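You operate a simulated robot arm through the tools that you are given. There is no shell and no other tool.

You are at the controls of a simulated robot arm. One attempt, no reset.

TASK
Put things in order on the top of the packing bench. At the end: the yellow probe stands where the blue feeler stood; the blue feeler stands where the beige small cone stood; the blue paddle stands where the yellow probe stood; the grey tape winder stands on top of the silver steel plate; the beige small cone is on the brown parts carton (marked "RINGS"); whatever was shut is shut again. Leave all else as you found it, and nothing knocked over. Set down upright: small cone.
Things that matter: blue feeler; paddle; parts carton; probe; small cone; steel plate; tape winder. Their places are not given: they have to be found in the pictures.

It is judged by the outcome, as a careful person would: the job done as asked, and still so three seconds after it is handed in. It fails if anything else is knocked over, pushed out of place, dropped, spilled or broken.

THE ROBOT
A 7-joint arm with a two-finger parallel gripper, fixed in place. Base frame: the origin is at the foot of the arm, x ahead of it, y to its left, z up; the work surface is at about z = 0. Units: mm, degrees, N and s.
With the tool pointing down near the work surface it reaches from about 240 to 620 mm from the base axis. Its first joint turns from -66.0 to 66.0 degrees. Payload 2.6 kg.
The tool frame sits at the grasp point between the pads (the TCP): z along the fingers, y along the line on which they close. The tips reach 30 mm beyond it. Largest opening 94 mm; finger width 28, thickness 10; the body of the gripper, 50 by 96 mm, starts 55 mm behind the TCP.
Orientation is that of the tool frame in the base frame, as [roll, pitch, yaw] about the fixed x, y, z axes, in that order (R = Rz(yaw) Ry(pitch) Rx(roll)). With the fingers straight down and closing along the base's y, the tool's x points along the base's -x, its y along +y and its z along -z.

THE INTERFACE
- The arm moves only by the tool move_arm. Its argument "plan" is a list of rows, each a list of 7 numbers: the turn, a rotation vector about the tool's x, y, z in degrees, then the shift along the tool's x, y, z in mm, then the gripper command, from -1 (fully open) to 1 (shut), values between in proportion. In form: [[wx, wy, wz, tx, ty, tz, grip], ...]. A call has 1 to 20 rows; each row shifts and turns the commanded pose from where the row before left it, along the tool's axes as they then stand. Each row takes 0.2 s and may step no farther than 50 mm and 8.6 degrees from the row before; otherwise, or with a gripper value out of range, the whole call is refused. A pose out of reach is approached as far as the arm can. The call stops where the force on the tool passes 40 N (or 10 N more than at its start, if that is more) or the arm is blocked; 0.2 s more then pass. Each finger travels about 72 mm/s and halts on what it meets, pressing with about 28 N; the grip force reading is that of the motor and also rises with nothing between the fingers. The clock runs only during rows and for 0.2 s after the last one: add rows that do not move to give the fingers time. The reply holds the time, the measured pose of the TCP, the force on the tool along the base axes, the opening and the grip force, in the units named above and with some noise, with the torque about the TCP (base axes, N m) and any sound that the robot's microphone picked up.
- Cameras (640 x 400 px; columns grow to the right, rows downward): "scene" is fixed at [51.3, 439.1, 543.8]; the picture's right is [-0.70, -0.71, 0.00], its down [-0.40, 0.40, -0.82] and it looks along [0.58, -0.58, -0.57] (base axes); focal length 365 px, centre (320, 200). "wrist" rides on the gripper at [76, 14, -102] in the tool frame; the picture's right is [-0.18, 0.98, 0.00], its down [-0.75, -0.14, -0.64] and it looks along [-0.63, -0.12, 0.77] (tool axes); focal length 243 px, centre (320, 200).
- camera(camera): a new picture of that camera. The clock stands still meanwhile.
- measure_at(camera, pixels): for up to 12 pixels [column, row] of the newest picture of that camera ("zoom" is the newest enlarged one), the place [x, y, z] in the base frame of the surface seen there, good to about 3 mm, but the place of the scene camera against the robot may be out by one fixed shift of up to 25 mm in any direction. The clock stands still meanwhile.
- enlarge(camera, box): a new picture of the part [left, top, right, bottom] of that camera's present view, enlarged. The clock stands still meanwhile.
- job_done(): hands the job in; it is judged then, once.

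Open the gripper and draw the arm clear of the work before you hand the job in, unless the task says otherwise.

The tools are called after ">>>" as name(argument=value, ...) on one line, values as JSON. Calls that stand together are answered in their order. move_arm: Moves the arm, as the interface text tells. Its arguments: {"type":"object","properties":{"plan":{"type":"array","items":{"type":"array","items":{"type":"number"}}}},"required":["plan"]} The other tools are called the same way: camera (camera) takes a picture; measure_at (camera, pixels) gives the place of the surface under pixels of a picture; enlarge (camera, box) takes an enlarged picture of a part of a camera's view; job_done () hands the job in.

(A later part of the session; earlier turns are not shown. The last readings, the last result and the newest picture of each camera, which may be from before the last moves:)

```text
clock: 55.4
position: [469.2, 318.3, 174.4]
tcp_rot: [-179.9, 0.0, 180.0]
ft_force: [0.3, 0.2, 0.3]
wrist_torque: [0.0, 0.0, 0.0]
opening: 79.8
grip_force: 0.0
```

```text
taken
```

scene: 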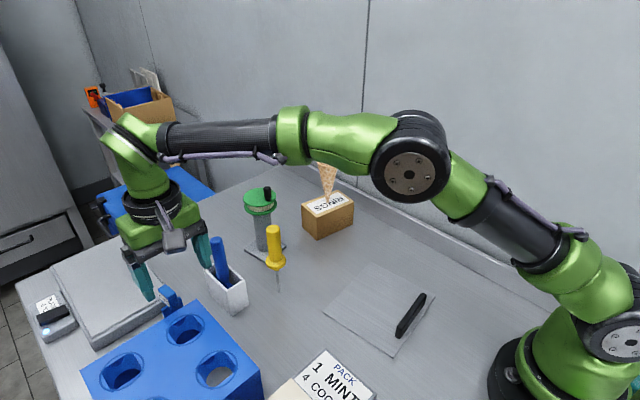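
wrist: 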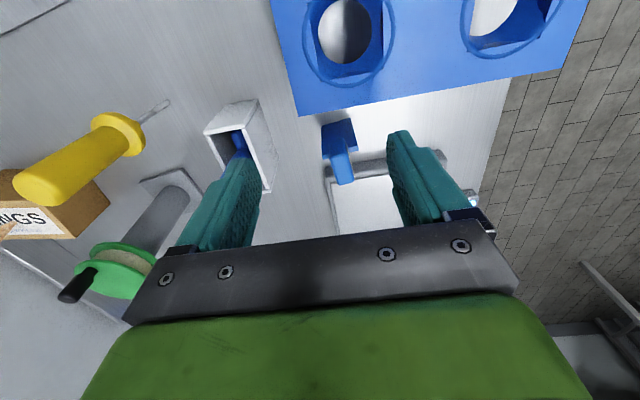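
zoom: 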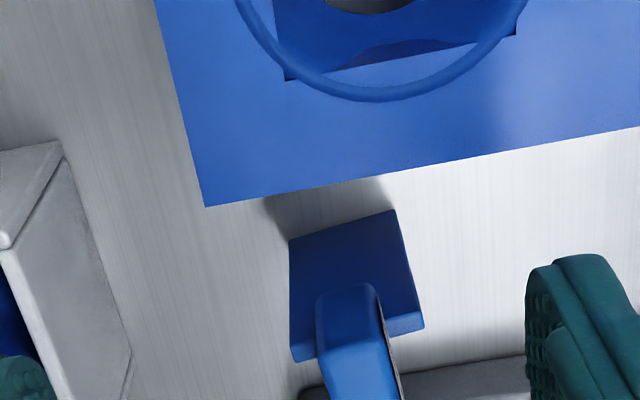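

I enlarge the feeler and measure block and blade corners for centre and yaw.

>>> enlarge(camera="wrist", box=[305, 105, 385, 195])

>>> measure_at(camera="wrist", pixels=[[333, 158], [348, 155], [338, 182], [353, 180], [331, 145], [345, 142], [323, 128], [350, 120], [355, 148], [324, 156], [342, 170], [340, 160]])

```text
4.44 times, centred on (345, 150) of wrist
```

zoom: 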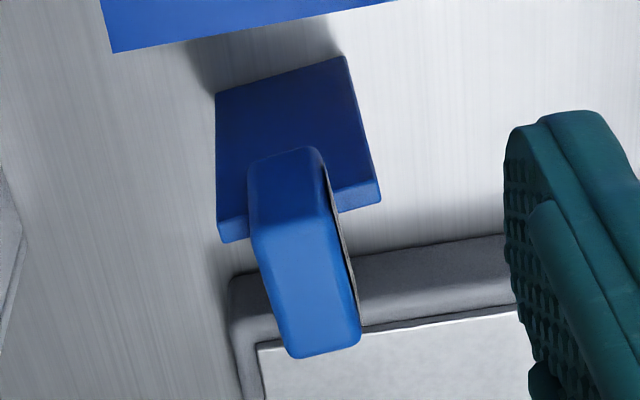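

```text
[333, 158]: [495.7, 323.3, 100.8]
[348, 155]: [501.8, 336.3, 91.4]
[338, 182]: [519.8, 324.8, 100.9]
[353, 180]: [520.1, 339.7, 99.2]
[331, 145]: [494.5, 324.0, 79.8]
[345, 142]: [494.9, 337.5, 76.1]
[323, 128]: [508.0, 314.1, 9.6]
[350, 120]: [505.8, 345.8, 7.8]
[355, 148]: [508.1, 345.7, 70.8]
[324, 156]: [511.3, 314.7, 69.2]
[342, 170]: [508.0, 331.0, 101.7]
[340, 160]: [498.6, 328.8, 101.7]
```

Feeler: block centre ≈(508.3,331.2), 14 mm thick, yaw ≈+4°, blade top z≈70. I turn the tool +4°, tilt 12° outward for reach, and hover over it.

>>> move_arm(plan=[[0, 0, -4, 0, 0, 0, -0.7], [0, -6, 0, 0, 0, 0, -0.7], [0, -6, 0, 0, 0, 0, -0.7], [0, 0, 0, -15.2, 5.1, 15.7, -0.7], [0, 0, 0, -15.2, 5.1, 15.7, -0.7], [0, 0, 0, 0, 0, 0, -0.7]])

>>> move_arm(plan=[[0, 0, 0, 0, 0, 0, -0.7]])

>>> move_arm(plan=[[0, 0, 0, 0, 0, 0, -0.7]])

>>> camera(camera="wrist")

```text
clock: 56.8
position: [506.0, 329.3, 151.5]
tcp_rot: [-180.0, 12.1, -176.0]
ft_force: [0.8, -0.2, -0.1]
wrist_torque: [0.02, -0.02, 0.01]
opening: 79.7
grip_force: 0.0
```

```text
clock: 57.2
position: [504.6, 330.5, 151.2]
tcp_rot: [180.0, 12.0, -176.0]
ft_force: [-0.9, -0.2, -0.5]
wrist_torque: [0.03, 0.01, 0.01]
opening: 79.8
grip_force: 0.0
```

```text
clock: 57.6
position: [506.2, 329.7, 150.8]
tcp_rot: [180.0, 11.9, -175.9]
ft_force: [-0.5, 0.0, 0.4]
wrist_torque: [0.03, 0.0, 0.0]
opening: 79.8
grip_force: 0.1
```

```text
taken
```

wrist: 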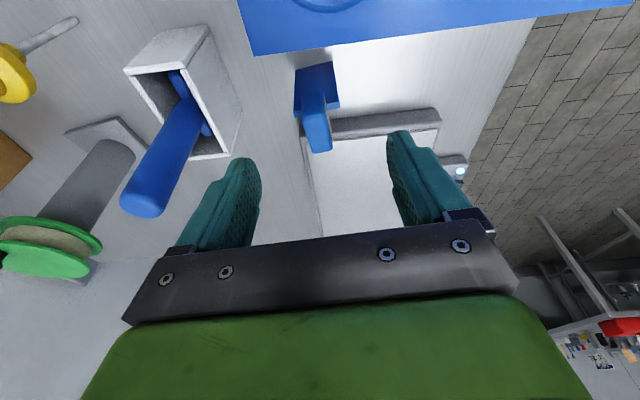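

I re-measure the feeler block from this nearer view to refine centring.

>>> enlarge(camera="wrist", box=[280, 50, 360, 160])

>>> measure_at(camera="wrist", pixels=[[304, 118], [323, 115], [312, 149], [330, 146], [316, 130], [320, 140], [296, 75], [331, 66], [337, 97], [297, 115], [328, 130], [307, 130]])

```text
3.64 times, centred on (320, 105) of wrist
```

zoom: 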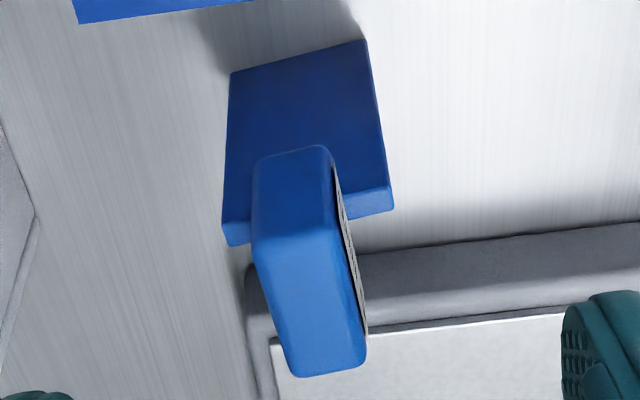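

```text
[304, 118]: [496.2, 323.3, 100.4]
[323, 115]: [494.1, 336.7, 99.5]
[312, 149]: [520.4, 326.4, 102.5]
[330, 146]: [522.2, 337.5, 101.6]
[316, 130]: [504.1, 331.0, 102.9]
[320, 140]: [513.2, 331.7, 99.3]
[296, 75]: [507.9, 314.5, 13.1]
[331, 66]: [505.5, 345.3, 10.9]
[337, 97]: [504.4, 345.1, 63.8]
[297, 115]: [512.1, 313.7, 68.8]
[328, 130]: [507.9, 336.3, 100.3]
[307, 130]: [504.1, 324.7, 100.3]
```

Block centre y≈331. I descend to TCP z≈106 (fingertips just above the blade's shoulder at z≈70) and narrow to ~22 mm.

>>> move_arm(plan=[[0, 0, 0, 3.4, 0.5, 14.7, -0.7], [0, 0, 0, 3.4, 0.5, 14.7, -0.7], [0, 0, 0, 3.4, 0.4, 14.6, -0.7], [0, 0, 0, 0, 0, 0, -0.3], [0, 0, 0, 0, 0, 0, 0.1], [0, 0, 0, 0, 0, 0, 0.4], [0, 0, 0, 0, 0, 0, 0.53], [0, 0, 0, 0, 0, 0, 0.53], [0, 0, 0, 0, 0, 0, 0.53]])

>>> move_arm(plan=[[0, 0, 0, 0, 0, 0, 0.53]])

>>> camera(camera="wrist")

>>> enlarge(camera="wrist", box=[250, 80, 390, 220])

>>> enlarge(camera="scene", box=[100, 230, 220, 350])

```text
clock: 59.6
position: [504.8, 331.8, 105.5]
tcp_rot: [180.0, 12.0, -175.9]
ft_force: [-1.3, -0.4, -0.7]
wrist_torque: [-0.01, -0.07, 0.02]
opening: 21.8
grip_force: 0.0
```

```text
clock: 60.0
position: [505.4, 331.2, 106.4]
tcp_rot: [-179.9, 12.0, -176.0]
ft_force: [-0.1, 0.5, 0.1]
wrist_torque: [-0.02, -0.02, -0.01]
opening: 22.0
grip_force: 0.2
```

```text
taken
```

wrist: 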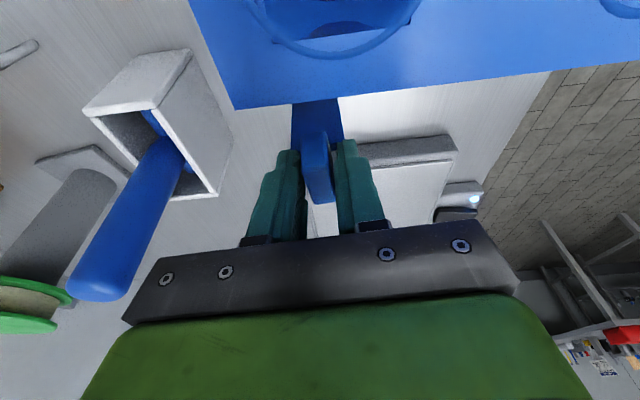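

```text
2.86 times, centred on (320, 150) of wrist
```

zoom: 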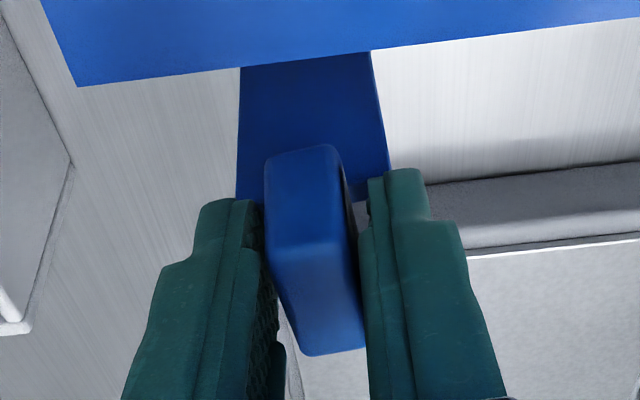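

```text
3.33 times, centred on (160, 290) of scene
```

zoom: 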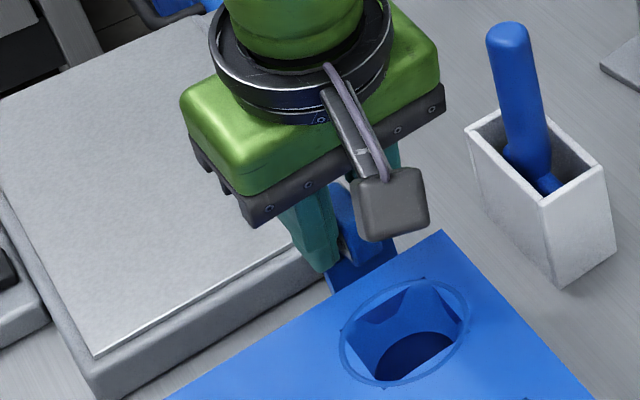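

The block sits centred between the pads. I close step by step.

>>> move_arm(plan=[[0, 0, 0, 0, 0, 0, 0.574], [0, 0, 0, 0, 0, 0, 0.617], [0, 0, 0, 0, 0, 0, 0.638], [0, 0, 0, 0, 0, 0, 0.66], [0, 0, 0, 0, 0, 0, 0.66]])

>>> move_arm(plan=[[0, 0, 0, 0, 0, 0, 0.68], [0, 0, 0, 0, 0, 0, 0.7], [0, 0, 0, 0, 0, 0, 0.7]])

>>> move_arm(plan=[[0, 0, 0, 0, 0, 0, 0.72], [0, 0, 0, 0, 0, 0, 0.74], [0, 0, 0, 0, 0, 0, 0.74]])

```text
clock: 61.2
position: [506.4, 331.5, 105.7]
tcp_rot: [179.9, 12.0, -176.0]
ft_force: [0.9, -0.3, -0.8]
wrist_torque: [0.0, -0.01, -0.02]
opening: 19.2
grip_force: 27.7
```

```text
clock: 62.0
position: [503.9, 331.5, 105.3]
tcp_rot: [-179.9, 12.0, -176.0]
ft_force: [0.8, 0.5, -0.5]
wrist_torque: [-0.01, -0.03, 0.01]
opening: 18.9
grip_force: 28.2
```

```text
clock: 62.8
position: [504.8, 331.8, 106.4]
tcp_rot: [180.0, 12.1, -176.1]
ft_force: [-0.3, -0.1, -0.1]
wrist_torque: [-0.02, 0.01, -0.02]
opening: 19.1
grip_force: 27.6
```

Firm grip at 19 mm, 28 N. I lift 5 mm first and check.

>>> move_arm(plan=[[0, 0, 0, -0.52, 0, -2.45, 0.74], [0, 0, 0, -0.52, 0, -2.45, 0.74], [0, 0, 0, 0, 0, 0, 0.74]])

>>> enlarge(camera="wrist", box=[250, 80, 390, 220])

>>> enlarge(camera="scene", box=[100, 230, 220, 350])

```text
clock: 63.6
position: [504.8, 331.0, 111.8]
tcp_rot: [-180.0, 12.0, -176.0]
ft_force: [0.3, 1.0, 0.0]
wrist_torque: [0.03, 0.01, 0.0]
opening: 18.9
grip_force: 28.2
```

```text
2.86 times, centred on (320, 150) of wrist
```

zoom: 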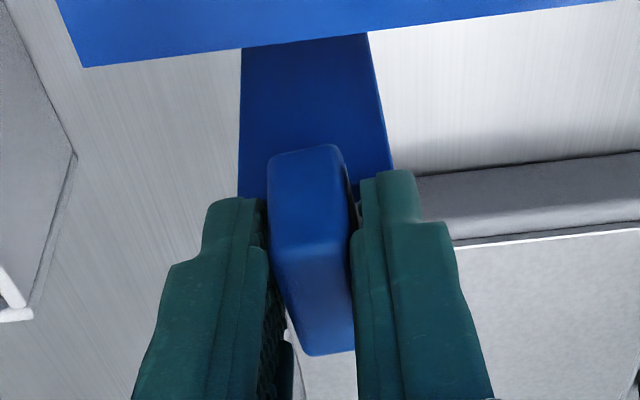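

```text
3.33 times, centred on (160, 290) of scene
```

zoom: 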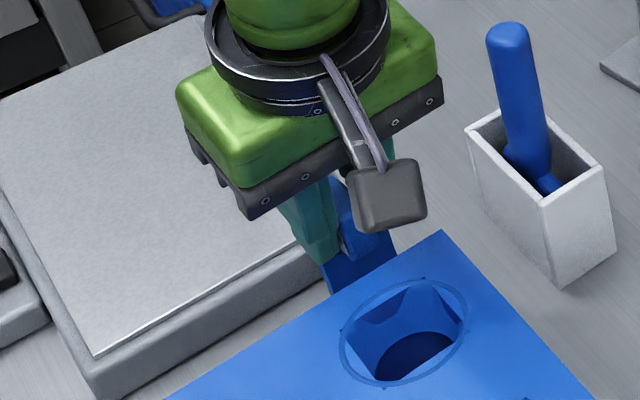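

The feeler comes up cleanly. I lift it to ~85 mm, swing past the rack corner with its foot at ~120 mm, and bring it over the cone's old place (370.3,230.7).

>>> move_arm(plan=[[0, 0, 0, -5.55, 0, -26.1, 0.74], [0, 0, 0, -5.55, 0, -26.1, 0.74], [0, 0, 0, -5.55, 0, -26.1, 0.74], [0, 0, 0, -2.3, -19.95, -17.4, 0.74], [0, 0, 0, -2.3, -19.95, -17.4, 0.74], [0, 0, 0, 34.1, 2.44, -7.26, 0.74], [0, 0, 0, 34.1, 2.44, -7.26, 0.74], [0, 0, 0, 23.7, -18.3, -5.04, 0.74], [0, 0, 0, 23.7, -18.3, -5.04, 0.74], [0, 0, 0, 23.7, -18.3, -5.04, 0.74], [0, 0, 0, 0, 0, 0, 0.74]])

>>> camera(camera="scene")

>>> camera(camera="wrist")

```text
clock: 66.0
position: [366.0, 229.5, 226.0]
tcp_rot: [179.9, 12.0, -176.0]
ft_force: [-0.4, 0.0, 0.0]
wrist_torque: [0.01, -0.01, 0.01]
opening: 19.0
grip_force: 27.9
```

```text
taken
```

scene: 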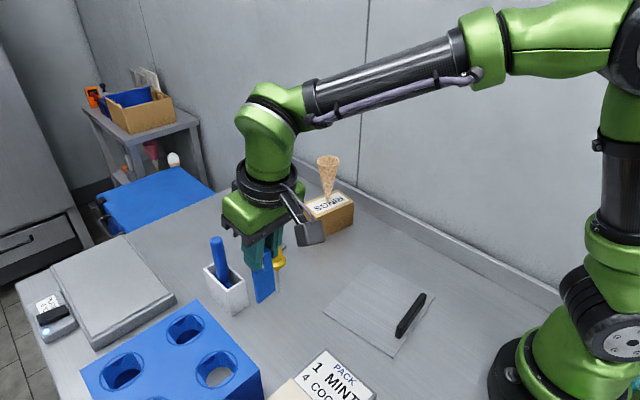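

```text
taken
```

wrist: 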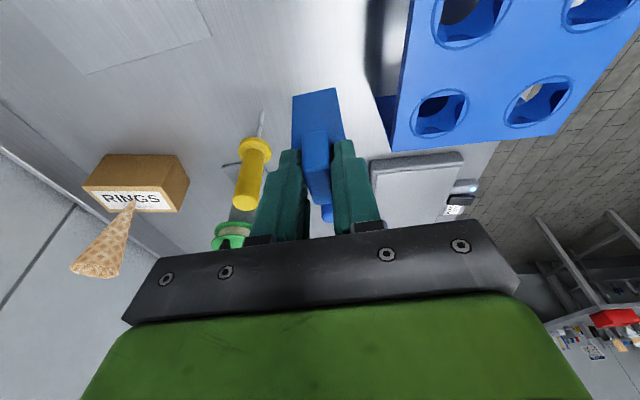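

I measure the held feeler's blade corners to see where its foot will land, and re-read the pose.

>>> measure_at(camera="wrist", pixels=[[294, 99], [334, 91], [345, 132], [293, 140], [306, 140], [325, 137], [312, 180], [330, 180], [316, 155], [318, 115]])

>>> move_arm(plan=[[0, 0, 0, 0, 0, 0, 0.74]])

>>> move_arm(plan=[[0, 0, 0, 0, 0, 0, 0.74]])

>>> enlarge(camera="wrist", box=[270, 70, 370, 220])

>>> enlarge(camera="scene", box=[220, 220, 310, 320])

```text
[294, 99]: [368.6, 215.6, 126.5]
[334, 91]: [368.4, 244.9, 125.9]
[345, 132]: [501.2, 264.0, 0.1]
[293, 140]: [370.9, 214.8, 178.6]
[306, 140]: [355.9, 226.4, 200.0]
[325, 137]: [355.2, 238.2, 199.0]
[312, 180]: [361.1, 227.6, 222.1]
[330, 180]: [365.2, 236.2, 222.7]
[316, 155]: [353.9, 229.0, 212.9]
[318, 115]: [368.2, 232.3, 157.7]
```

```text
clock: 66.4
position: [365.3, 232.1, 226.4]
tcp_rot: [-179.9, 12.0, -176.0]
ft_force: [0.2, -0.1, 0.5]
wrist_torque: [0.01, 0.02, 0.0]
opening: 18.8
grip_force: 27.7
```

```text
clock: 66.8
position: [366.5, 231.5, 226.2]
tcp_rot: [180.0, 12.1, -175.9]
ft_force: [-0.5, 1.0, -0.6]
wrist_torque: [0.02, 0.02, 0.02]
opening: 18.8
grip_force: 28.0
```

```text
2.67 times, centred on (320, 145) of wrist
```

zoom: 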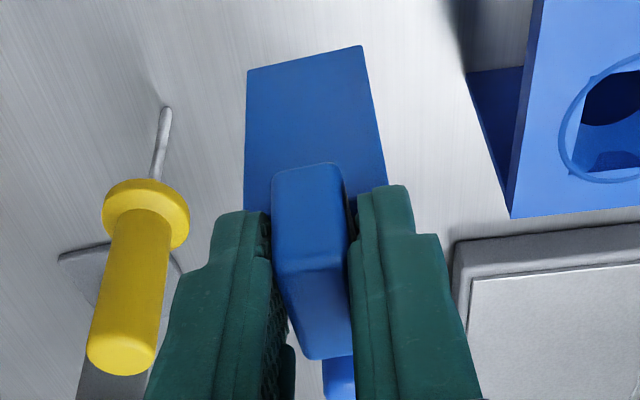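

```text
4.00 times, centred on (265, 270) of scene
```

zoom: 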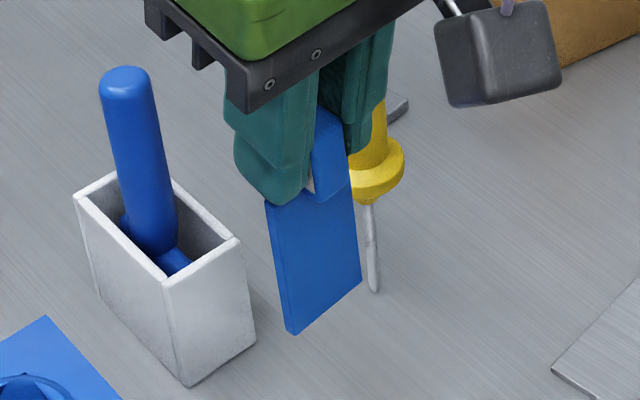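

The foot is centred at about (370,230.5), vertical. I lower it to just above the bench.

>>> move_arm(plan=[[0, 0, 0, 6.14, 0, 28.85, 0.74], [0, 0, 0, 6.14, 0, 28.85, 0.74], [0, 0, 0, 6.14, 0, 28.85, 0.74], [0, 0, 0, 4.1, 0, 19.2, 0.74], [0, 0, 0, 1.7, 0, 8, 0.74], [0, 0, 0, 0, 0, 0, 0.74]])

>>> move_arm(plan=[[0, 0, 0, 0.15, 0, 0.68, 0.74], [0, 0, 0, 0, 0, 0, 0.74]])

>>> move_arm(plan=[[0, 0, 0, 0.15, 0, 0.68, 0.74], [0, 0, 0, 0, 0, 0, 0.74]])

>>> move_arm(plan=[[0, 0, 0, 0.15, 0, 0.68, 0.74], [0, 0, 0, 0, 0, 0, 0.74]])

```text
clock: 68.2
position: [367.2, 230.4, 108.9]
tcp_rot: [-179.9, 12.0, -176.0]
ft_force: [0.4, 0.2, -1.7]
wrist_torque: [-0.01, 0.0, 0.02]
opening: 18.8
grip_force: 28.3
```

```text
clock: 68.8
position: [366.3, 230.4, 109.1]
tcp_rot: [-180.0, 12.0, -175.9]
ft_force: [0.6, 0.4, -0.2]
wrist_torque: [-0.02, 0.02, -0.01]
opening: 19.0
grip_force: 28.2
```

```text
clock: 69.4
position: [366.5, 230.5, 108.8]
tcp_rot: [-180.0, 12.1, -176.0]
ft_force: [0.0, 0.4, -0.7]
wrist_torque: [0.0, -0.01, 0.01]
opening: 18.8
grip_force: 27.5
```

```text
clock: 70.0
position: [366.0, 230.4, 107.2]
tcp_rot: [-180.0, 11.9, -175.9]
ft_force: [-0.2, 0.2, -0.1]
wrist_torque: [-0.01, 0.0, -0.02]
opening: 19.0
grip_force: 28.3
```

No contact yet; I continue down in 0.7 mm steps.

>>> move_arm(plan=[[0, 0, 0, 0.15, 0, 0.68, 0.74], [0, 0, 0, 0, 0, 0, 0.74]])

>>> move_arm(plan=[[0, 0, 0, 0.15, 0, 0.68, 0.74], [0, 0, 0, 0, 0, 0, 0.74]])

>>> move_arm(plan=[[0, 0, 0, 0.15, 0, 0.68, 0.74], [0, 0, 0, 0, 0, 0, 0.74]])

```text
clock: 70.6
position: [366.8, 231.1, 107.4]
tcp_rot: [-180.0, 12.0, -176.1]
ft_force: [1.0, 0.6, -0.9]
wrist_torque: [-0.04, -0.01, 0.01]
opening: 19.0
grip_force: 27.7
```

```text
clock: 71.2
position: [367.1, 230.7, 107.0]
tcp_rot: [179.9, 12.0, -176.1]
ft_force: [0.4, -0.3, -1.4]
wrist_torque: [0.03, -0.01, 0.03]
opening: 19.1
grip_force: 28.6
```

```text
clock: 71.8
position: [366.9, 230.5, 105.5]
tcp_rot: [-180.0, 12.0, -176.0]
ft_force: [-0.1, -0.2, 1.1]
wrist_torque: [-0.02, 0.01, -0.02]
opening: 18.9
grip_force: 28.2
```

>>> move_arm(plan=[[0, 0, 0, 0.1, 0, 0.5, 0.74], [0, 0, 0, 0, 0, 0, 0.74]])

>>> move_arm(plan=[[0, 0, 0, 0, 0, 0, 0.74]])

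```text
clock: 72.4
position: [367.0, 231.9, 104.0]
tcp_rot: [-179.9, 12.0, -176.0]
ft_force: [-0.6, -1.7, 5.2]
wrist_torque: [0.03, 0.1, -0.02]
opening: 19.1
grip_force: 27.3
```

```text
clock: 72.8
position: [366.7, 231.0, 105.8]
tcp_rot: [-180.0, 12.0, -176.0]
ft_force: [-0.5, -0.9, 6.3]
wrist_torque: [-0.02, 0.03, 0.03]
opening: 18.7
grip_force: 28.4
```

The foot touches (fz≈5.5 N). I back off a hair and ease the fingers open slowly.

>>> move_arm(plan=[[0, 0, 0, -0.06, 0, -0.3, 0.74], [0, 0, 0, 0, 0, 0, 0.68], [0, 0, 0, 0, 0, 0, 0.64], [0, 0, 0, 0, 0, 0, 0.62], [0, 0, 0, 0, 0, 0, 0.605], [0, 0, 0, 0, 0, 0, 0.595], [0, 0, 0, 0, 0, 0, 0.585], [0, 0, 0, 0, 0, 0, 0.585]])

>>> enlarge(camera="wrist", box=[250, 80, 390, 220])

>>> move_arm(plan=[[0, 0, 0, 0, 0, 0, 0.57], [0, 0, 0, 0, 0, 0, 0.555], [0, 0, 0, 0, 0, 0, 0.54], [0, 0, 0, 0, 0, 0, 0.54], [0, 0, 0, 0, 0, 0, 0.54]])

>>> enlarge(camera="wrist", box=[250, 80, 390, 220])

>>> enlarge(camera="scene", box=[210, 240, 330, 360])

```text
clock: 74.6
position: [366.6, 230.4, 105.2]
tcp_rot: [-180.0, 12.0, -176.0]
ft_force: [0.4, 0.1, -0.6]
wrist_torque: [-0.02, -0.03, 0.03]
opening: 20.0
grip_force: 5.5
```

```text
2.86 times, centred on (320, 150) of wrist
```

zoom: 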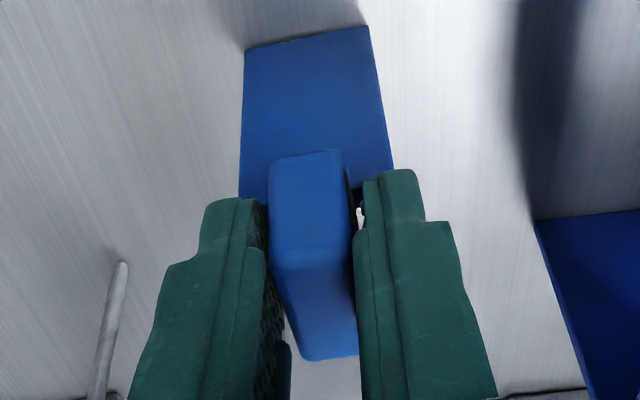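

```text
clock: 75.8
position: [366.3, 232.1, 105.9]
tcp_rot: [180.0, 12.0, -176.0]
ft_force: [-0.2, 0.3, -0.1]
wrist_torque: [0.03, 0.01, -0.03]
opening: 21.9
grip_force: 0.0
```

```text
2.86 times, centred on (320, 150) of wrist
```

zoom: 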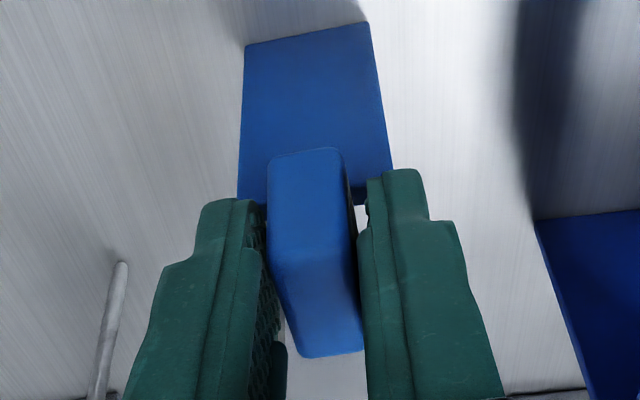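

```text
3.33 times, centred on (270, 300) of scene
```

zoom: 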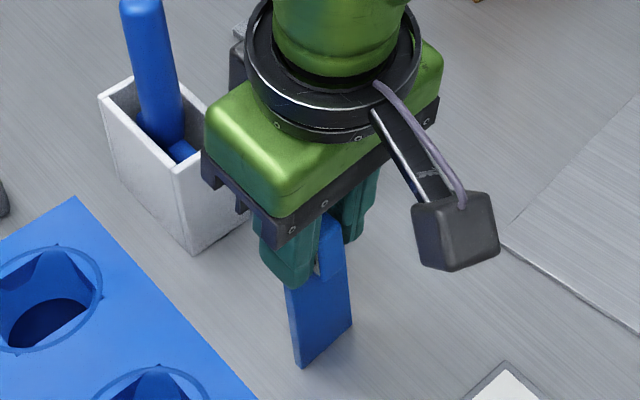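

The feeler stands by itself at the cone's old place. I open to ~45 mm and withdraw straight up.

>>> move_arm(plan=[[0, 0, 0, 0, 0, 0, 0.48], [0, 0, 0, 0, 0, 0, 0.4], [0, 0, 0, 0, 0, 0, 0.2], [0, 0, 0, 0, 0, 0, 0.05], [0, 0, 0, 0, 0, 0, 0.05], [0, 0, 0, -3, 0, -14.2, 0.05], [0, 0, 0, -6.9, 0, -32.6, 0.05], [0, 0, 0, -6.9, 0, -32.6, 0.05], [0, 0, 0, -4, 0, -19, 0.05], [0, 0, 0, 0, 0, 0, 0.05]])

>>> camera(camera="scene")

>>> camera(camera="wrist")

```text
clock: 78.0
position: [365.5, 231.1, 205.3]
tcp_rot: [-179.9, 11.9, -176.0]
ft_force: [-0.8, -0.5, 0.2]
wrist_torque: [0.01, 0.01, 0.03]
opening: 44.8
grip_force: 0.1
```

```text
taken
```

scene: 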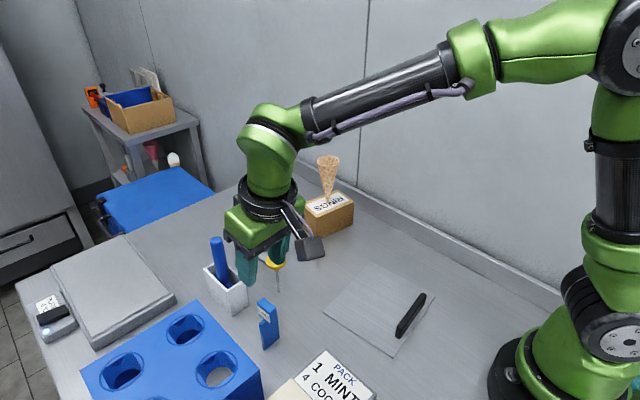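

```text
taken
```

wrist: 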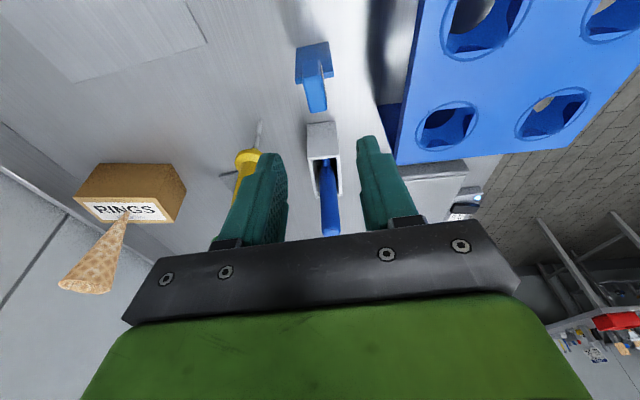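

The feeler stands upright. I measure its final position, and the probe from here.

>>> measure_at(camera="wrist", pixels=[[297, 60], [328, 52], [331, 74], [296, 81], [304, 76], [320, 72], [310, 105], [325, 105], [315, 95], [260, 125], [247, 157], [241, 165]])

>>> enlarge(camera="wrist", box=[280, 30, 360, 130])

```text
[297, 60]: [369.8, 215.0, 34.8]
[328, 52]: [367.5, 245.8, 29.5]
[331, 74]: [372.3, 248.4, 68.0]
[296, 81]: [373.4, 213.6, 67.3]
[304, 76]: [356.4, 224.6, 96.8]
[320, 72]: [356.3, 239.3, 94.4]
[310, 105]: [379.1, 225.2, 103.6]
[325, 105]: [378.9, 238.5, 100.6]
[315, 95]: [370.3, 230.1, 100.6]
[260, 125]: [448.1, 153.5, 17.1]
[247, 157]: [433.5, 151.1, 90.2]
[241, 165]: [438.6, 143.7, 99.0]
```

```text
4.00 times, centred on (320, 80) of wrist
```

zoom: 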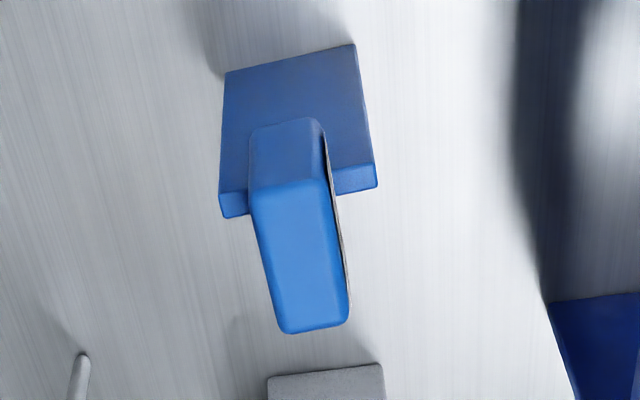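

Feeler centred at ≈(369.5,231). Now the probe: I move above it keeping the 12° tilt, for a measuring view.

>>> move_arm(plan=[[0, 0, 0, -29.8, -25.6, -13.1, 0.05], [0, 0, 0, -29.8, -25.6, -13.1, -0.1], [0, 0, 0, -29.8, -25.6, -13.1, -0.277], [0, 0, 0, 0, 0, 0, -0.277]])

>>> camera(camera="wrist")

>>> enlarge(camera="wrist", box=[260, 0, 400, 140])

```text
clock: 79.0
position: [451.6, 159.0, 263.0]
tcp_rot: [-180.0, 12.0, -176.0]
ft_force: [0.5, 0.3, -0.3]
wrist_torque: [0.02, 0.02, 0.02]
opening: 60.2
grip_force: 0.0
```

```text
taken
```

wrist: 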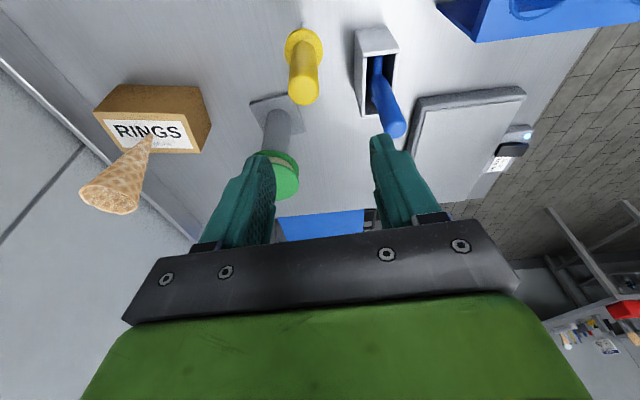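

```text
2.86 times, centred on (330, 70) of wrist
```

zoom: 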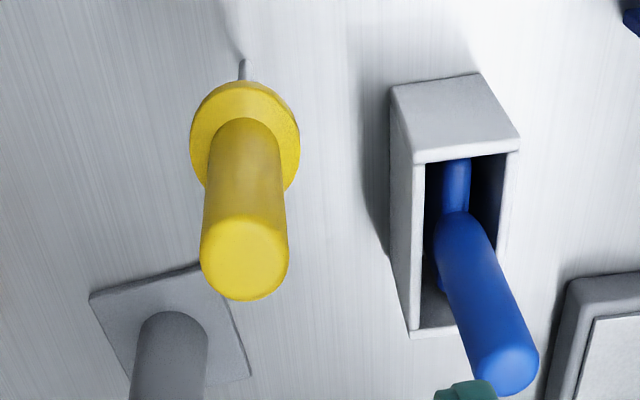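

I measure the probe's top disc edges, flange and tip in this zoom.

>>> measure_at(camera="zoom", pixels=[[204, 255], [286, 252], [244, 296], [244, 225], [244, 258], [244, 150], [215, 150], [275, 150], [243, 66], [194, 130], [297, 140], [243, 90]])

>>> measure_at(camera="zoom", pixels=[[505, 365], [475, 372], [536, 360], [510, 390], [460, 185], [448, 185], [468, 185], [395, 95], [410, 330], [518, 145], [415, 155], [470, 230]])

```text
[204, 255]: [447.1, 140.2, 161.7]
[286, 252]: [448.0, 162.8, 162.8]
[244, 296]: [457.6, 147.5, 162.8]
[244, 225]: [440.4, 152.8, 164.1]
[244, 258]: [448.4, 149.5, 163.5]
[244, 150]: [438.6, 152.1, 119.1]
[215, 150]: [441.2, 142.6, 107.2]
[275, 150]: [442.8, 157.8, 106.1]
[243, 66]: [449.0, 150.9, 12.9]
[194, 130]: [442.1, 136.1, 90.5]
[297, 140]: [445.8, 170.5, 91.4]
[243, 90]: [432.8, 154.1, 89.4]
```

```text
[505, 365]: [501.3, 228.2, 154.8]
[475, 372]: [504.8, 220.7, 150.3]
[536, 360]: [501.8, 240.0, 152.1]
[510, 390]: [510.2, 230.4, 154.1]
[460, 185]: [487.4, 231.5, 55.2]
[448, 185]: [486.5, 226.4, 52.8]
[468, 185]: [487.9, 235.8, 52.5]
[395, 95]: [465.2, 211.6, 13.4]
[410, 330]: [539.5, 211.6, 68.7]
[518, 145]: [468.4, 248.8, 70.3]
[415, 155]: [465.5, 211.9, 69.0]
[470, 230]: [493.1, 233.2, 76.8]
```

Probe axis ≈(449,151.2), handle radius ≈12, flange top ≈92. I drop to z≈203 above it and average the pose.

>>> move_arm(plan=[[0, 0, 0, 7.8, -3.8, 29, -0.277], [0, 0, 0, 7.7, -3.8, 29, -0.277], [0, 0, 0, 0, 0, 0, -0.277]])

>>> move_arm(plan=[[0, 0, 0, 0, 0, 0, -0.277]])

>>> move_arm(plan=[[0, 0, 0, 0, 0, 0, -0.277]])

>>> camera(camera="wrist")

```text
clock: 79.8
position: [446.7, 151.6, 202.1]
tcp_rot: [179.9, 12.1, -176.1]
ft_force: [0.8, -0.3, 0.2]
wrist_torque: [0.01, 0.0, 0.02]
opening: 60.0
grip_force: 0.0
```

```text
clock: 80.2
position: [448.2, 152.4, 202.2]
tcp_rot: [180.0, 12.0, -176.0]
ft_force: [0.0, 0.2, 0.6]
wrist_torque: [-0.04, -0.01, -0.01]
opening: 60.0
grip_force: 0.2
```

```text
clock: 80.6
position: [448.4, 152.5, 203.2]
tcp_rot: [-179.9, 11.9, -176.0]
ft_force: [-1.1, 0.1, 0.0]
wrist_torque: [0.02, 0.01, -0.06]
opening: 60.0
grip_force: 0.1
```

```text
taken
```

wrist: 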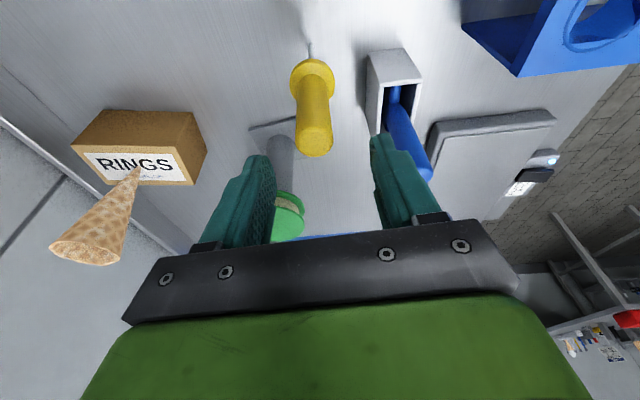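

I re-measure the probe's top from here.

>>> measure_at(camera="wrist", pixels=[[299, 142], [332, 139], [317, 155], [314, 128], [316, 141], [302, 115], [328, 112], [314, 100], [310, 52], [293, 80], [333, 76], [306, 150]])

```text
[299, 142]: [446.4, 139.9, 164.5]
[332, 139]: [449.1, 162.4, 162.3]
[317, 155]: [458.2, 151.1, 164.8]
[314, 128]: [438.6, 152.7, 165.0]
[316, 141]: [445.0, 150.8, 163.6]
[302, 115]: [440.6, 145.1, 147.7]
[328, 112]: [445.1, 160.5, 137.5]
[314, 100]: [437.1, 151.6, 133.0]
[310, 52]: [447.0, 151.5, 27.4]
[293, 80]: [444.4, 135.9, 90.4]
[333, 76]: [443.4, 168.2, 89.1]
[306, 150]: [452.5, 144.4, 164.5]
```

Axis ≈(448.5,151.3). I descend to TCP z≈133 around the handle and narrow to ~32 mm.

>>> move_arm(plan=[[0, 0, 0, 4.6, -0.32, 22.7, -0.277], [0, 0, 0, 4.6, -0.32, 22.7, -0.277], [0, 0, 0, 4.6, -0.31, 22.7, -0.277], [0, 0, 0, 0, 0, 0, -0.1], [0, 0, 0, 0, 0, 0, 0.1], [0, 0, 0, 0, 0, 0, 0.25], [0, 0, 0, 0, 0, 0, 0.319], [0, 0, 0, 0, 0, 0, 0.319]])

>>> move_arm(plan=[[0, 0, 0, 0, 0, 0, 0.319]])

>>> move_arm(plan=[[0, 0, 0, 0, 0, 0, 0.319]])

>>> enlarge(camera="wrist", box=[250, 80, 390, 240])

>>> enlarge(camera="scene", box=[220, 200, 320, 310])

```text
clock: 82.4
position: [449.3, 151.1, 133.6]
tcp_rot: [179.9, 12.1, -176.0]
ft_force: [-0.1, -0.4, -0.2]
wrist_torque: [-0.02, -0.02, 0.01]
opening: 32.1
grip_force: 0.1
```

```text
clock: 82.8
position: [449.1, 150.7, 134.4]
tcp_rot: [180.0, 12.0, -176.0]
ft_force: [0.1, 0.5, 0.2]
wrist_torque: [-0.01, -0.01, 0.0]
opening: 32.1
grip_force: 0.0
```

```text
clock: 83.2
position: [449.6, 151.8, 132.5]
tcp_rot: [180.0, 12.1, -176.0]
ft_force: [0.2, -0.1, 0.0]
wrist_torque: [-0.01, 0.01, 0.0]
opening: 32.1
grip_force: 0.0
```

```text
2.50 times, centred on (320, 160) of wrist
```

zoom: 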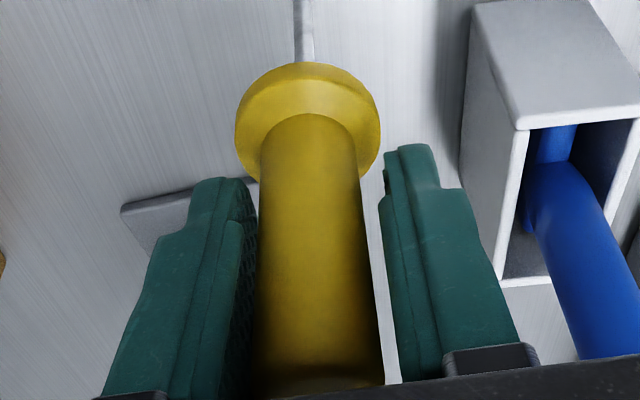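

```text
3.64 times, centred on (270, 255) of scene
```

zoom: 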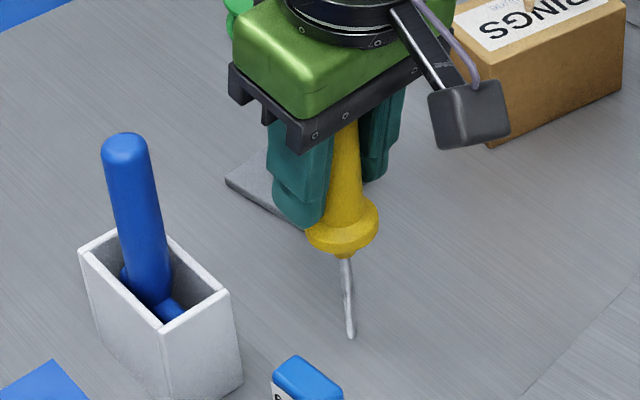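

The handle sits ~1.5 mm to the −y side of the pad centre; I shift by −1.3 mm and close in small steps.

>>> move_arm(plan=[[0, 0, 0, 0, -1.3, 0, 0.319], [0, 0, 0, 0, 0, 0, 0.36], [0, 0, 0, 0, 0, 0, 0.383], [0, 0, 0, 0, 0, 0, 0.404], [0, 0, 0, 0, 0, 0, 0.404]])

>>> enlarge(camera="wrist", box=[250, 80, 390, 240])

>>> move_arm(plan=[[0, 0, 0, 0, 0, 0, 0.426], [0, 0, 0, 0, 0, 0, 0.447], [0, 0, 0, 0, 0, 0, 0.447]])

>>> move_arm(plan=[[0, 0, 0, 0, 0, 0, 0.468], [0, 0, 0, 0, 0, 0, 0.489], [0, 0, 0, 0, 0, 0, 0.489]])

```text
clock: 84.4
position: [449.1, 149.7, 134.2]
tcp_rot: [180.0, 11.9, -176.1]
ft_force: [-0.1, -0.1, 0.7]
wrist_torque: [0.03, -0.01, 0.02]
opening: 28.3
grip_force: 0.6
```

```text
2.50 times, centred on (320, 160) of wrist
```

zoom: 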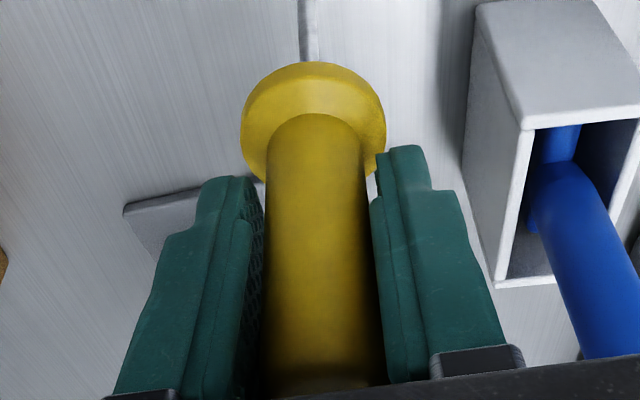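

```text
clock: 85.2
position: [450.0, 149.6, 133.8]
tcp_rot: [180.0, 12.0, -175.9]
ft_force: [-0.1, 0.8, 1.0]
wrist_torque: [0.03, -0.01, 0.01]
opening: 26.8
grip_force: 0.5
```

```text
clock: 86.0
position: [450.4, 150.9, 133.3]
tcp_rot: [180.0, 11.9, -175.9]
ft_force: [0.2, -0.1, 1.3]
wrist_torque: [-0.04, 0.01, -0.01]
opening: 25.6
grip_force: 28.1
```

Gripped at 25.6 mm, 28 N. I check for tilt, then lift a little.

>>> enlarge(camera="wrist", box=[250, 80, 390, 240])

>>> enlarge(camera="scene", box=[220, 200, 320, 310])

>>> move_arm(plan=[[0, 0, 0, -0.42, 0, -1.96, 0.489], [0, 0, 0, -0.42, 0, -1.96, 0.489], [0, 0, 0, 0, 0, 0, 0.489]])

>>> enlarge(camera="scene", box=[220, 200, 320, 310])

```text
2.50 times, centred on (320, 160) of wrist
```

zoom: 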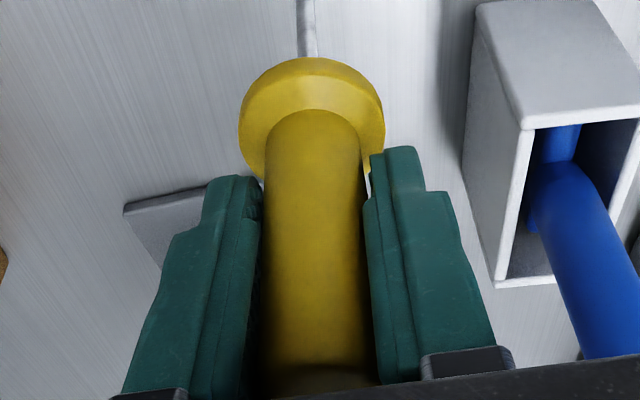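

```text
3.64 times, centred on (270, 255) of scene
```

zoom: 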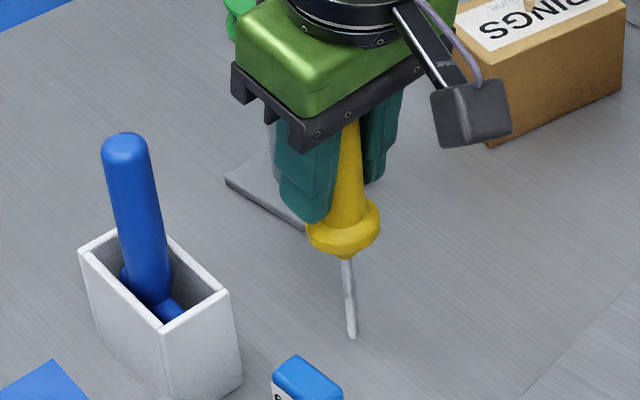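

```text
clock: 86.8
position: [449.0, 149.2, 137.2]
tcp_rot: [-180.0, 12.0, -176.0]
ft_force: [-0.5, -1.0, -0.7]
wrist_torque: [-0.01, 0.01, -0.02]
opening: 25.5
grip_force: 27.4
```

```text
3.64 times, centred on (270, 255) of scene
```

zoom: 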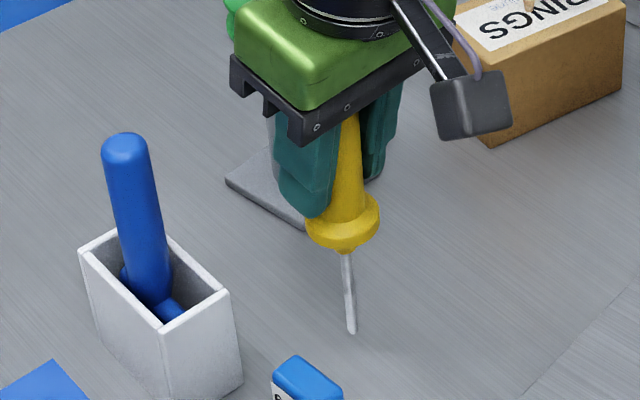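

The probe hangs straight. I lift it so its tip is ~115 mm up and carry it to (451,240), west of the paddle handle.

>>> move_arm(plan=[[0, 0, 0, -5.8, 0, -27.1, 0.489], [0, 0, 0, -5.8, 0, -27.1, 0.489], [0, 0, 0, -5.8, 0, -27.1, 0.489], [0, 0, 0, -5.7, 0, -27.1, 0.489], [0, 0, 0, -2.7, 29.9, 0.57, 0.489], [0, 0, 0, -2.7, 29.9, 0.57, 0.489], [0, 0, 0, -2.7, 29.9, 0.57, 0.489], [0, 0, 0, 0, 0, 0, 0.489]])

>>> camera(camera="wrist")

>>> camera(camera="scene")

```text
clock: 88.6
position: [450.1, 240.9, 247.2]
tcp_rot: [-179.9, 12.0, -176.1]
ft_force: [-0.1, 1.1, -0.7]
wrist_torque: [0.01, 0.0, 0.01]
opening: 25.5
grip_force: 28.3
```

```text
taken
```

wrist: 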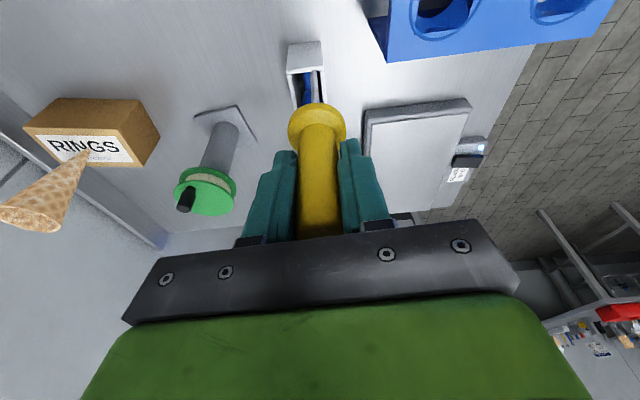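

```text
taken
```

scene: 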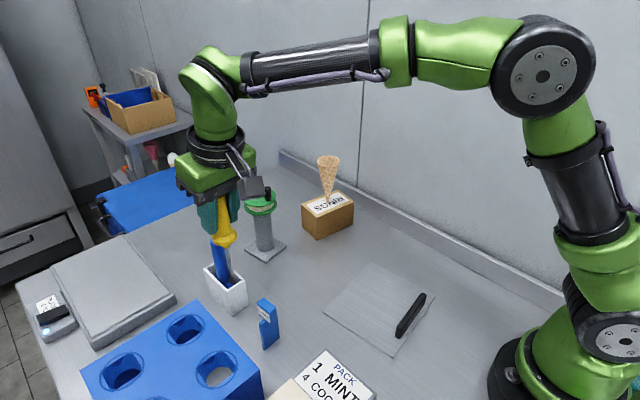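

I continue past the box and rack corner while lowering, to stop ~27 mm above the feeler's old place.

>>> move_arm(plan=[[0, 0, 0, -8.4, 16.5, 13.3, 0.489], [0, 0, 0, -8.3, 16.6, 13.2, 0.489], [0, 0, 0, -9.75, 16.6, 19.95, 0.489], [0, 0, 0, -9.75, 16.6, 19.95, 0.489], [0, 0, 0, -4.8, 9.05, 16.35, 0.489], [0, 0, 0, -4.8, 9.05, 16.35, 0.489], [0, 0, 0, 0, 0, 0, 0.489]])

>>> move_arm(plan=[[0, 0, 0, 0, 0, 0, 0.489]])

>>> move_arm(plan=[[0, 0, 0, 0, 0, 0, 0.489]])

>>> camera(camera="wrist")

>>> camera(camera="scene")

>>> enlarge(camera="scene", box=[100, 200, 220, 320])

```text
clock: 90.2
position: [510.3, 329.6, 160.5]
tcp_rot: [-179.9, 12.0, -176.0]
ft_force: [-0.4, -0.1, -0.3]
wrist_torque: [0.0, 0.01, -0.01]
opening: 25.6
grip_force: 28.1
```

```text
clock: 90.6
position: [510.8, 328.8, 161.5]
tcp_rot: [-179.9, 12.0, -176.0]
ft_force: [0.3, 0.4, -1.1]
wrist_torque: [-0.04, 0.02, -0.03]
opening: 25.7
grip_force: 27.7
```

```text
clock: 91.0
position: [511.1, 329.5, 160.8]
tcp_rot: [179.9, 11.9, -176.0]
ft_force: [-0.1, 0.1, -1.0]
wrist_torque: [-0.01, -0.03, -0.02]
opening: 25.7
grip_force: 28.3
```

```text
taken
```

wrist: 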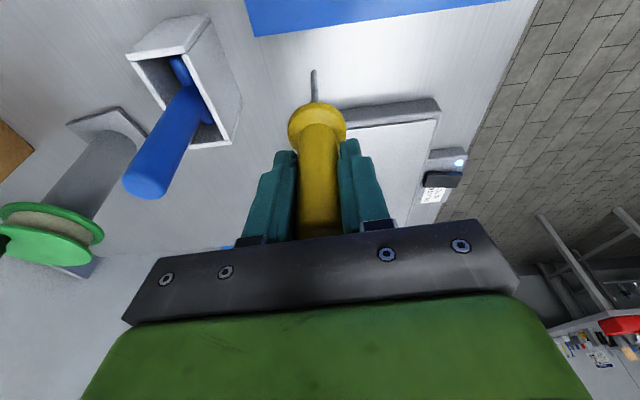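

```text
taken
```

scene: 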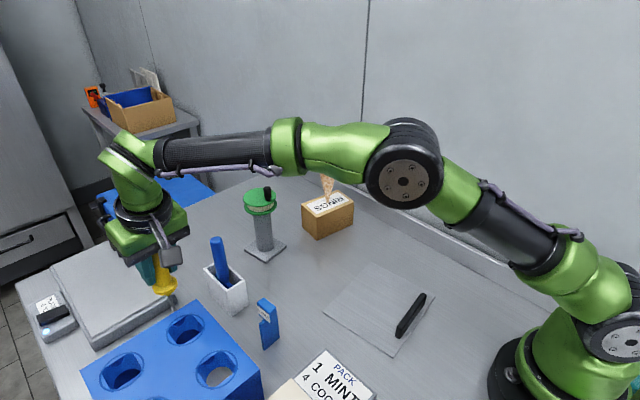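

```text
3.33 times, centred on (160, 260) of scene
```

zoom: 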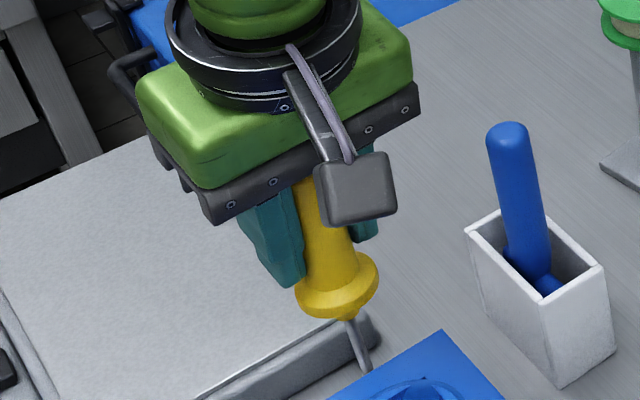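

I measure the needle tip (313,73) and handle in the wrist picture to check position and tilt.

>>> enlarge(camera="wrist", box=[270, 50, 370, 150])

>>> measure_at(camera="wrist", pixels=[[313, 73], [314, 80], [315, 90], [316, 98], [313, 71], [318, 140], [318, 170], [290, 122], [345, 118], [317, 110]])

```text
4.00 times, centred on (320, 100) of wrist
```

zoom: 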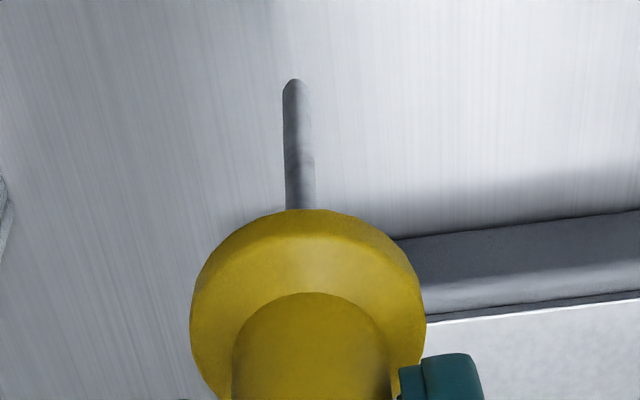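

```text
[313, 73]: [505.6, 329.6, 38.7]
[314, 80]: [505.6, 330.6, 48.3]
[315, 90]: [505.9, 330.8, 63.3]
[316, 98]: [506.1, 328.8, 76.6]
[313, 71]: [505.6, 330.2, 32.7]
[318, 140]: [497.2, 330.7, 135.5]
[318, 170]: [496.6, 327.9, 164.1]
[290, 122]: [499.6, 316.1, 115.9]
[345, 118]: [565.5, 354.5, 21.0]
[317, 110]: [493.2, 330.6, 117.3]
```

Needle axis ≈(508.2,330.2), vertical within ~0.6°. I lower toward contact (expected at TCP z≈133.4).

>>> move_arm(plan=[[0, 0, 0, 2.1, 0.1, 10, 0.489], [0, 0, 0, 2.1, 0.1, 10, 0.489], [0, 0, 0, 0.8, 0, 3.9, 0.489], [0, 0, 0, 0, 0, 0, 0.489]])

>>> move_arm(plan=[[0, 0, 0, 0.15, 0, 0.68, 0.489], [0, 0, 0, 0, 0, 0, 0.489]])

>>> move_arm(plan=[[0, 0, 0, 0.15, 0, 0.68, 0.489], [0, 0, 0, 0, 0, 0, 0.489]])

>>> move_arm(plan=[[0, 0, 0, 0.15, 0, 0.68, 0.489], [0, 0, 0, 0, 0, 0, 0.489]])

```text
clock: 92.0
position: [511.2, 330.2, 137.0]
tcp_rot: [-180.0, 12.0, -176.1]
ft_force: [0.2, 0.0, -1.9]
wrist_torque: [-0.01, -0.01, 0.01]
opening: 25.2
grip_force: 27.9
```

```text
clock: 92.6
position: [510.7, 330.0, 134.6]
tcp_rot: [-179.9, 12.0, -175.9]
ft_force: [-0.7, -0.5, 0.2]
wrist_torque: [0.01, -0.02, 0.0]
opening: 25.5
grip_force: 27.8
```

```text
clock: 93.2
position: [510.5, 329.8, 134.2]
tcp_rot: [179.9, 12.0, -176.0]
ft_force: [-0.1, 0.6, -0.7]
wrist_torque: [0.0, 0.01, 0.01]
opening: 25.3
grip_force: 27.9
```

```text
clock: 93.8
position: [511.1, 329.4, 134.2]
tcp_rot: [180.0, 12.0, -176.0]
ft_force: [0.3, 0.2, -0.9]
wrist_torque: [0.01, 0.02, 0.01]
opening: 25.3
grip_force: 28.2
```

No contact yet; I go on with 0.5 mm steps.

>>> move_arm(plan=[[0, 0, 0, 0.1, 0, 0.5, 0.489], [0, 0, 0, 0, 0, 0, 0.489]])

>>> move_arm(plan=[[0, 0, 0, 0.1, 0, 0.5, 0.489], [0, 0, 0, 0, 0, 0, 0.489]])

>>> move_arm(plan=[[0, 0, 0, 0.1, 0, 0.5, 0.489], [0, 0, 0, 0, 0, 0, 0.489]])

```text
clock: 94.4
position: [510.3, 330.0, 132.6]
tcp_rot: [-180.0, 12.0, -176.0]
ft_force: [0.0, -0.1, -1.7]
wrist_torque: [0.0, 0.02, 0.0]
opening: 25.3
grip_force: 27.7
```

```text
clock: 95.0
position: [512.0, 329.3, 134.0]
tcp_rot: [-179.9, 12.0, -176.1]
ft_force: [-1.0, 1.1, 0.8]
wrist_torque: [0.0, -0.02, 0.03]
opening: 25.0
grip_force: 27.8
```

```text
clock: 95.6
position: [509.8, 329.0, 133.8]
tcp_rot: [179.9, 12.0, -176.0]
ft_force: [-1.5, -0.3, 3.0]
wrist_torque: [-0.02, 0.13, -0.03]
opening: 25.0
grip_force: 28.1
```

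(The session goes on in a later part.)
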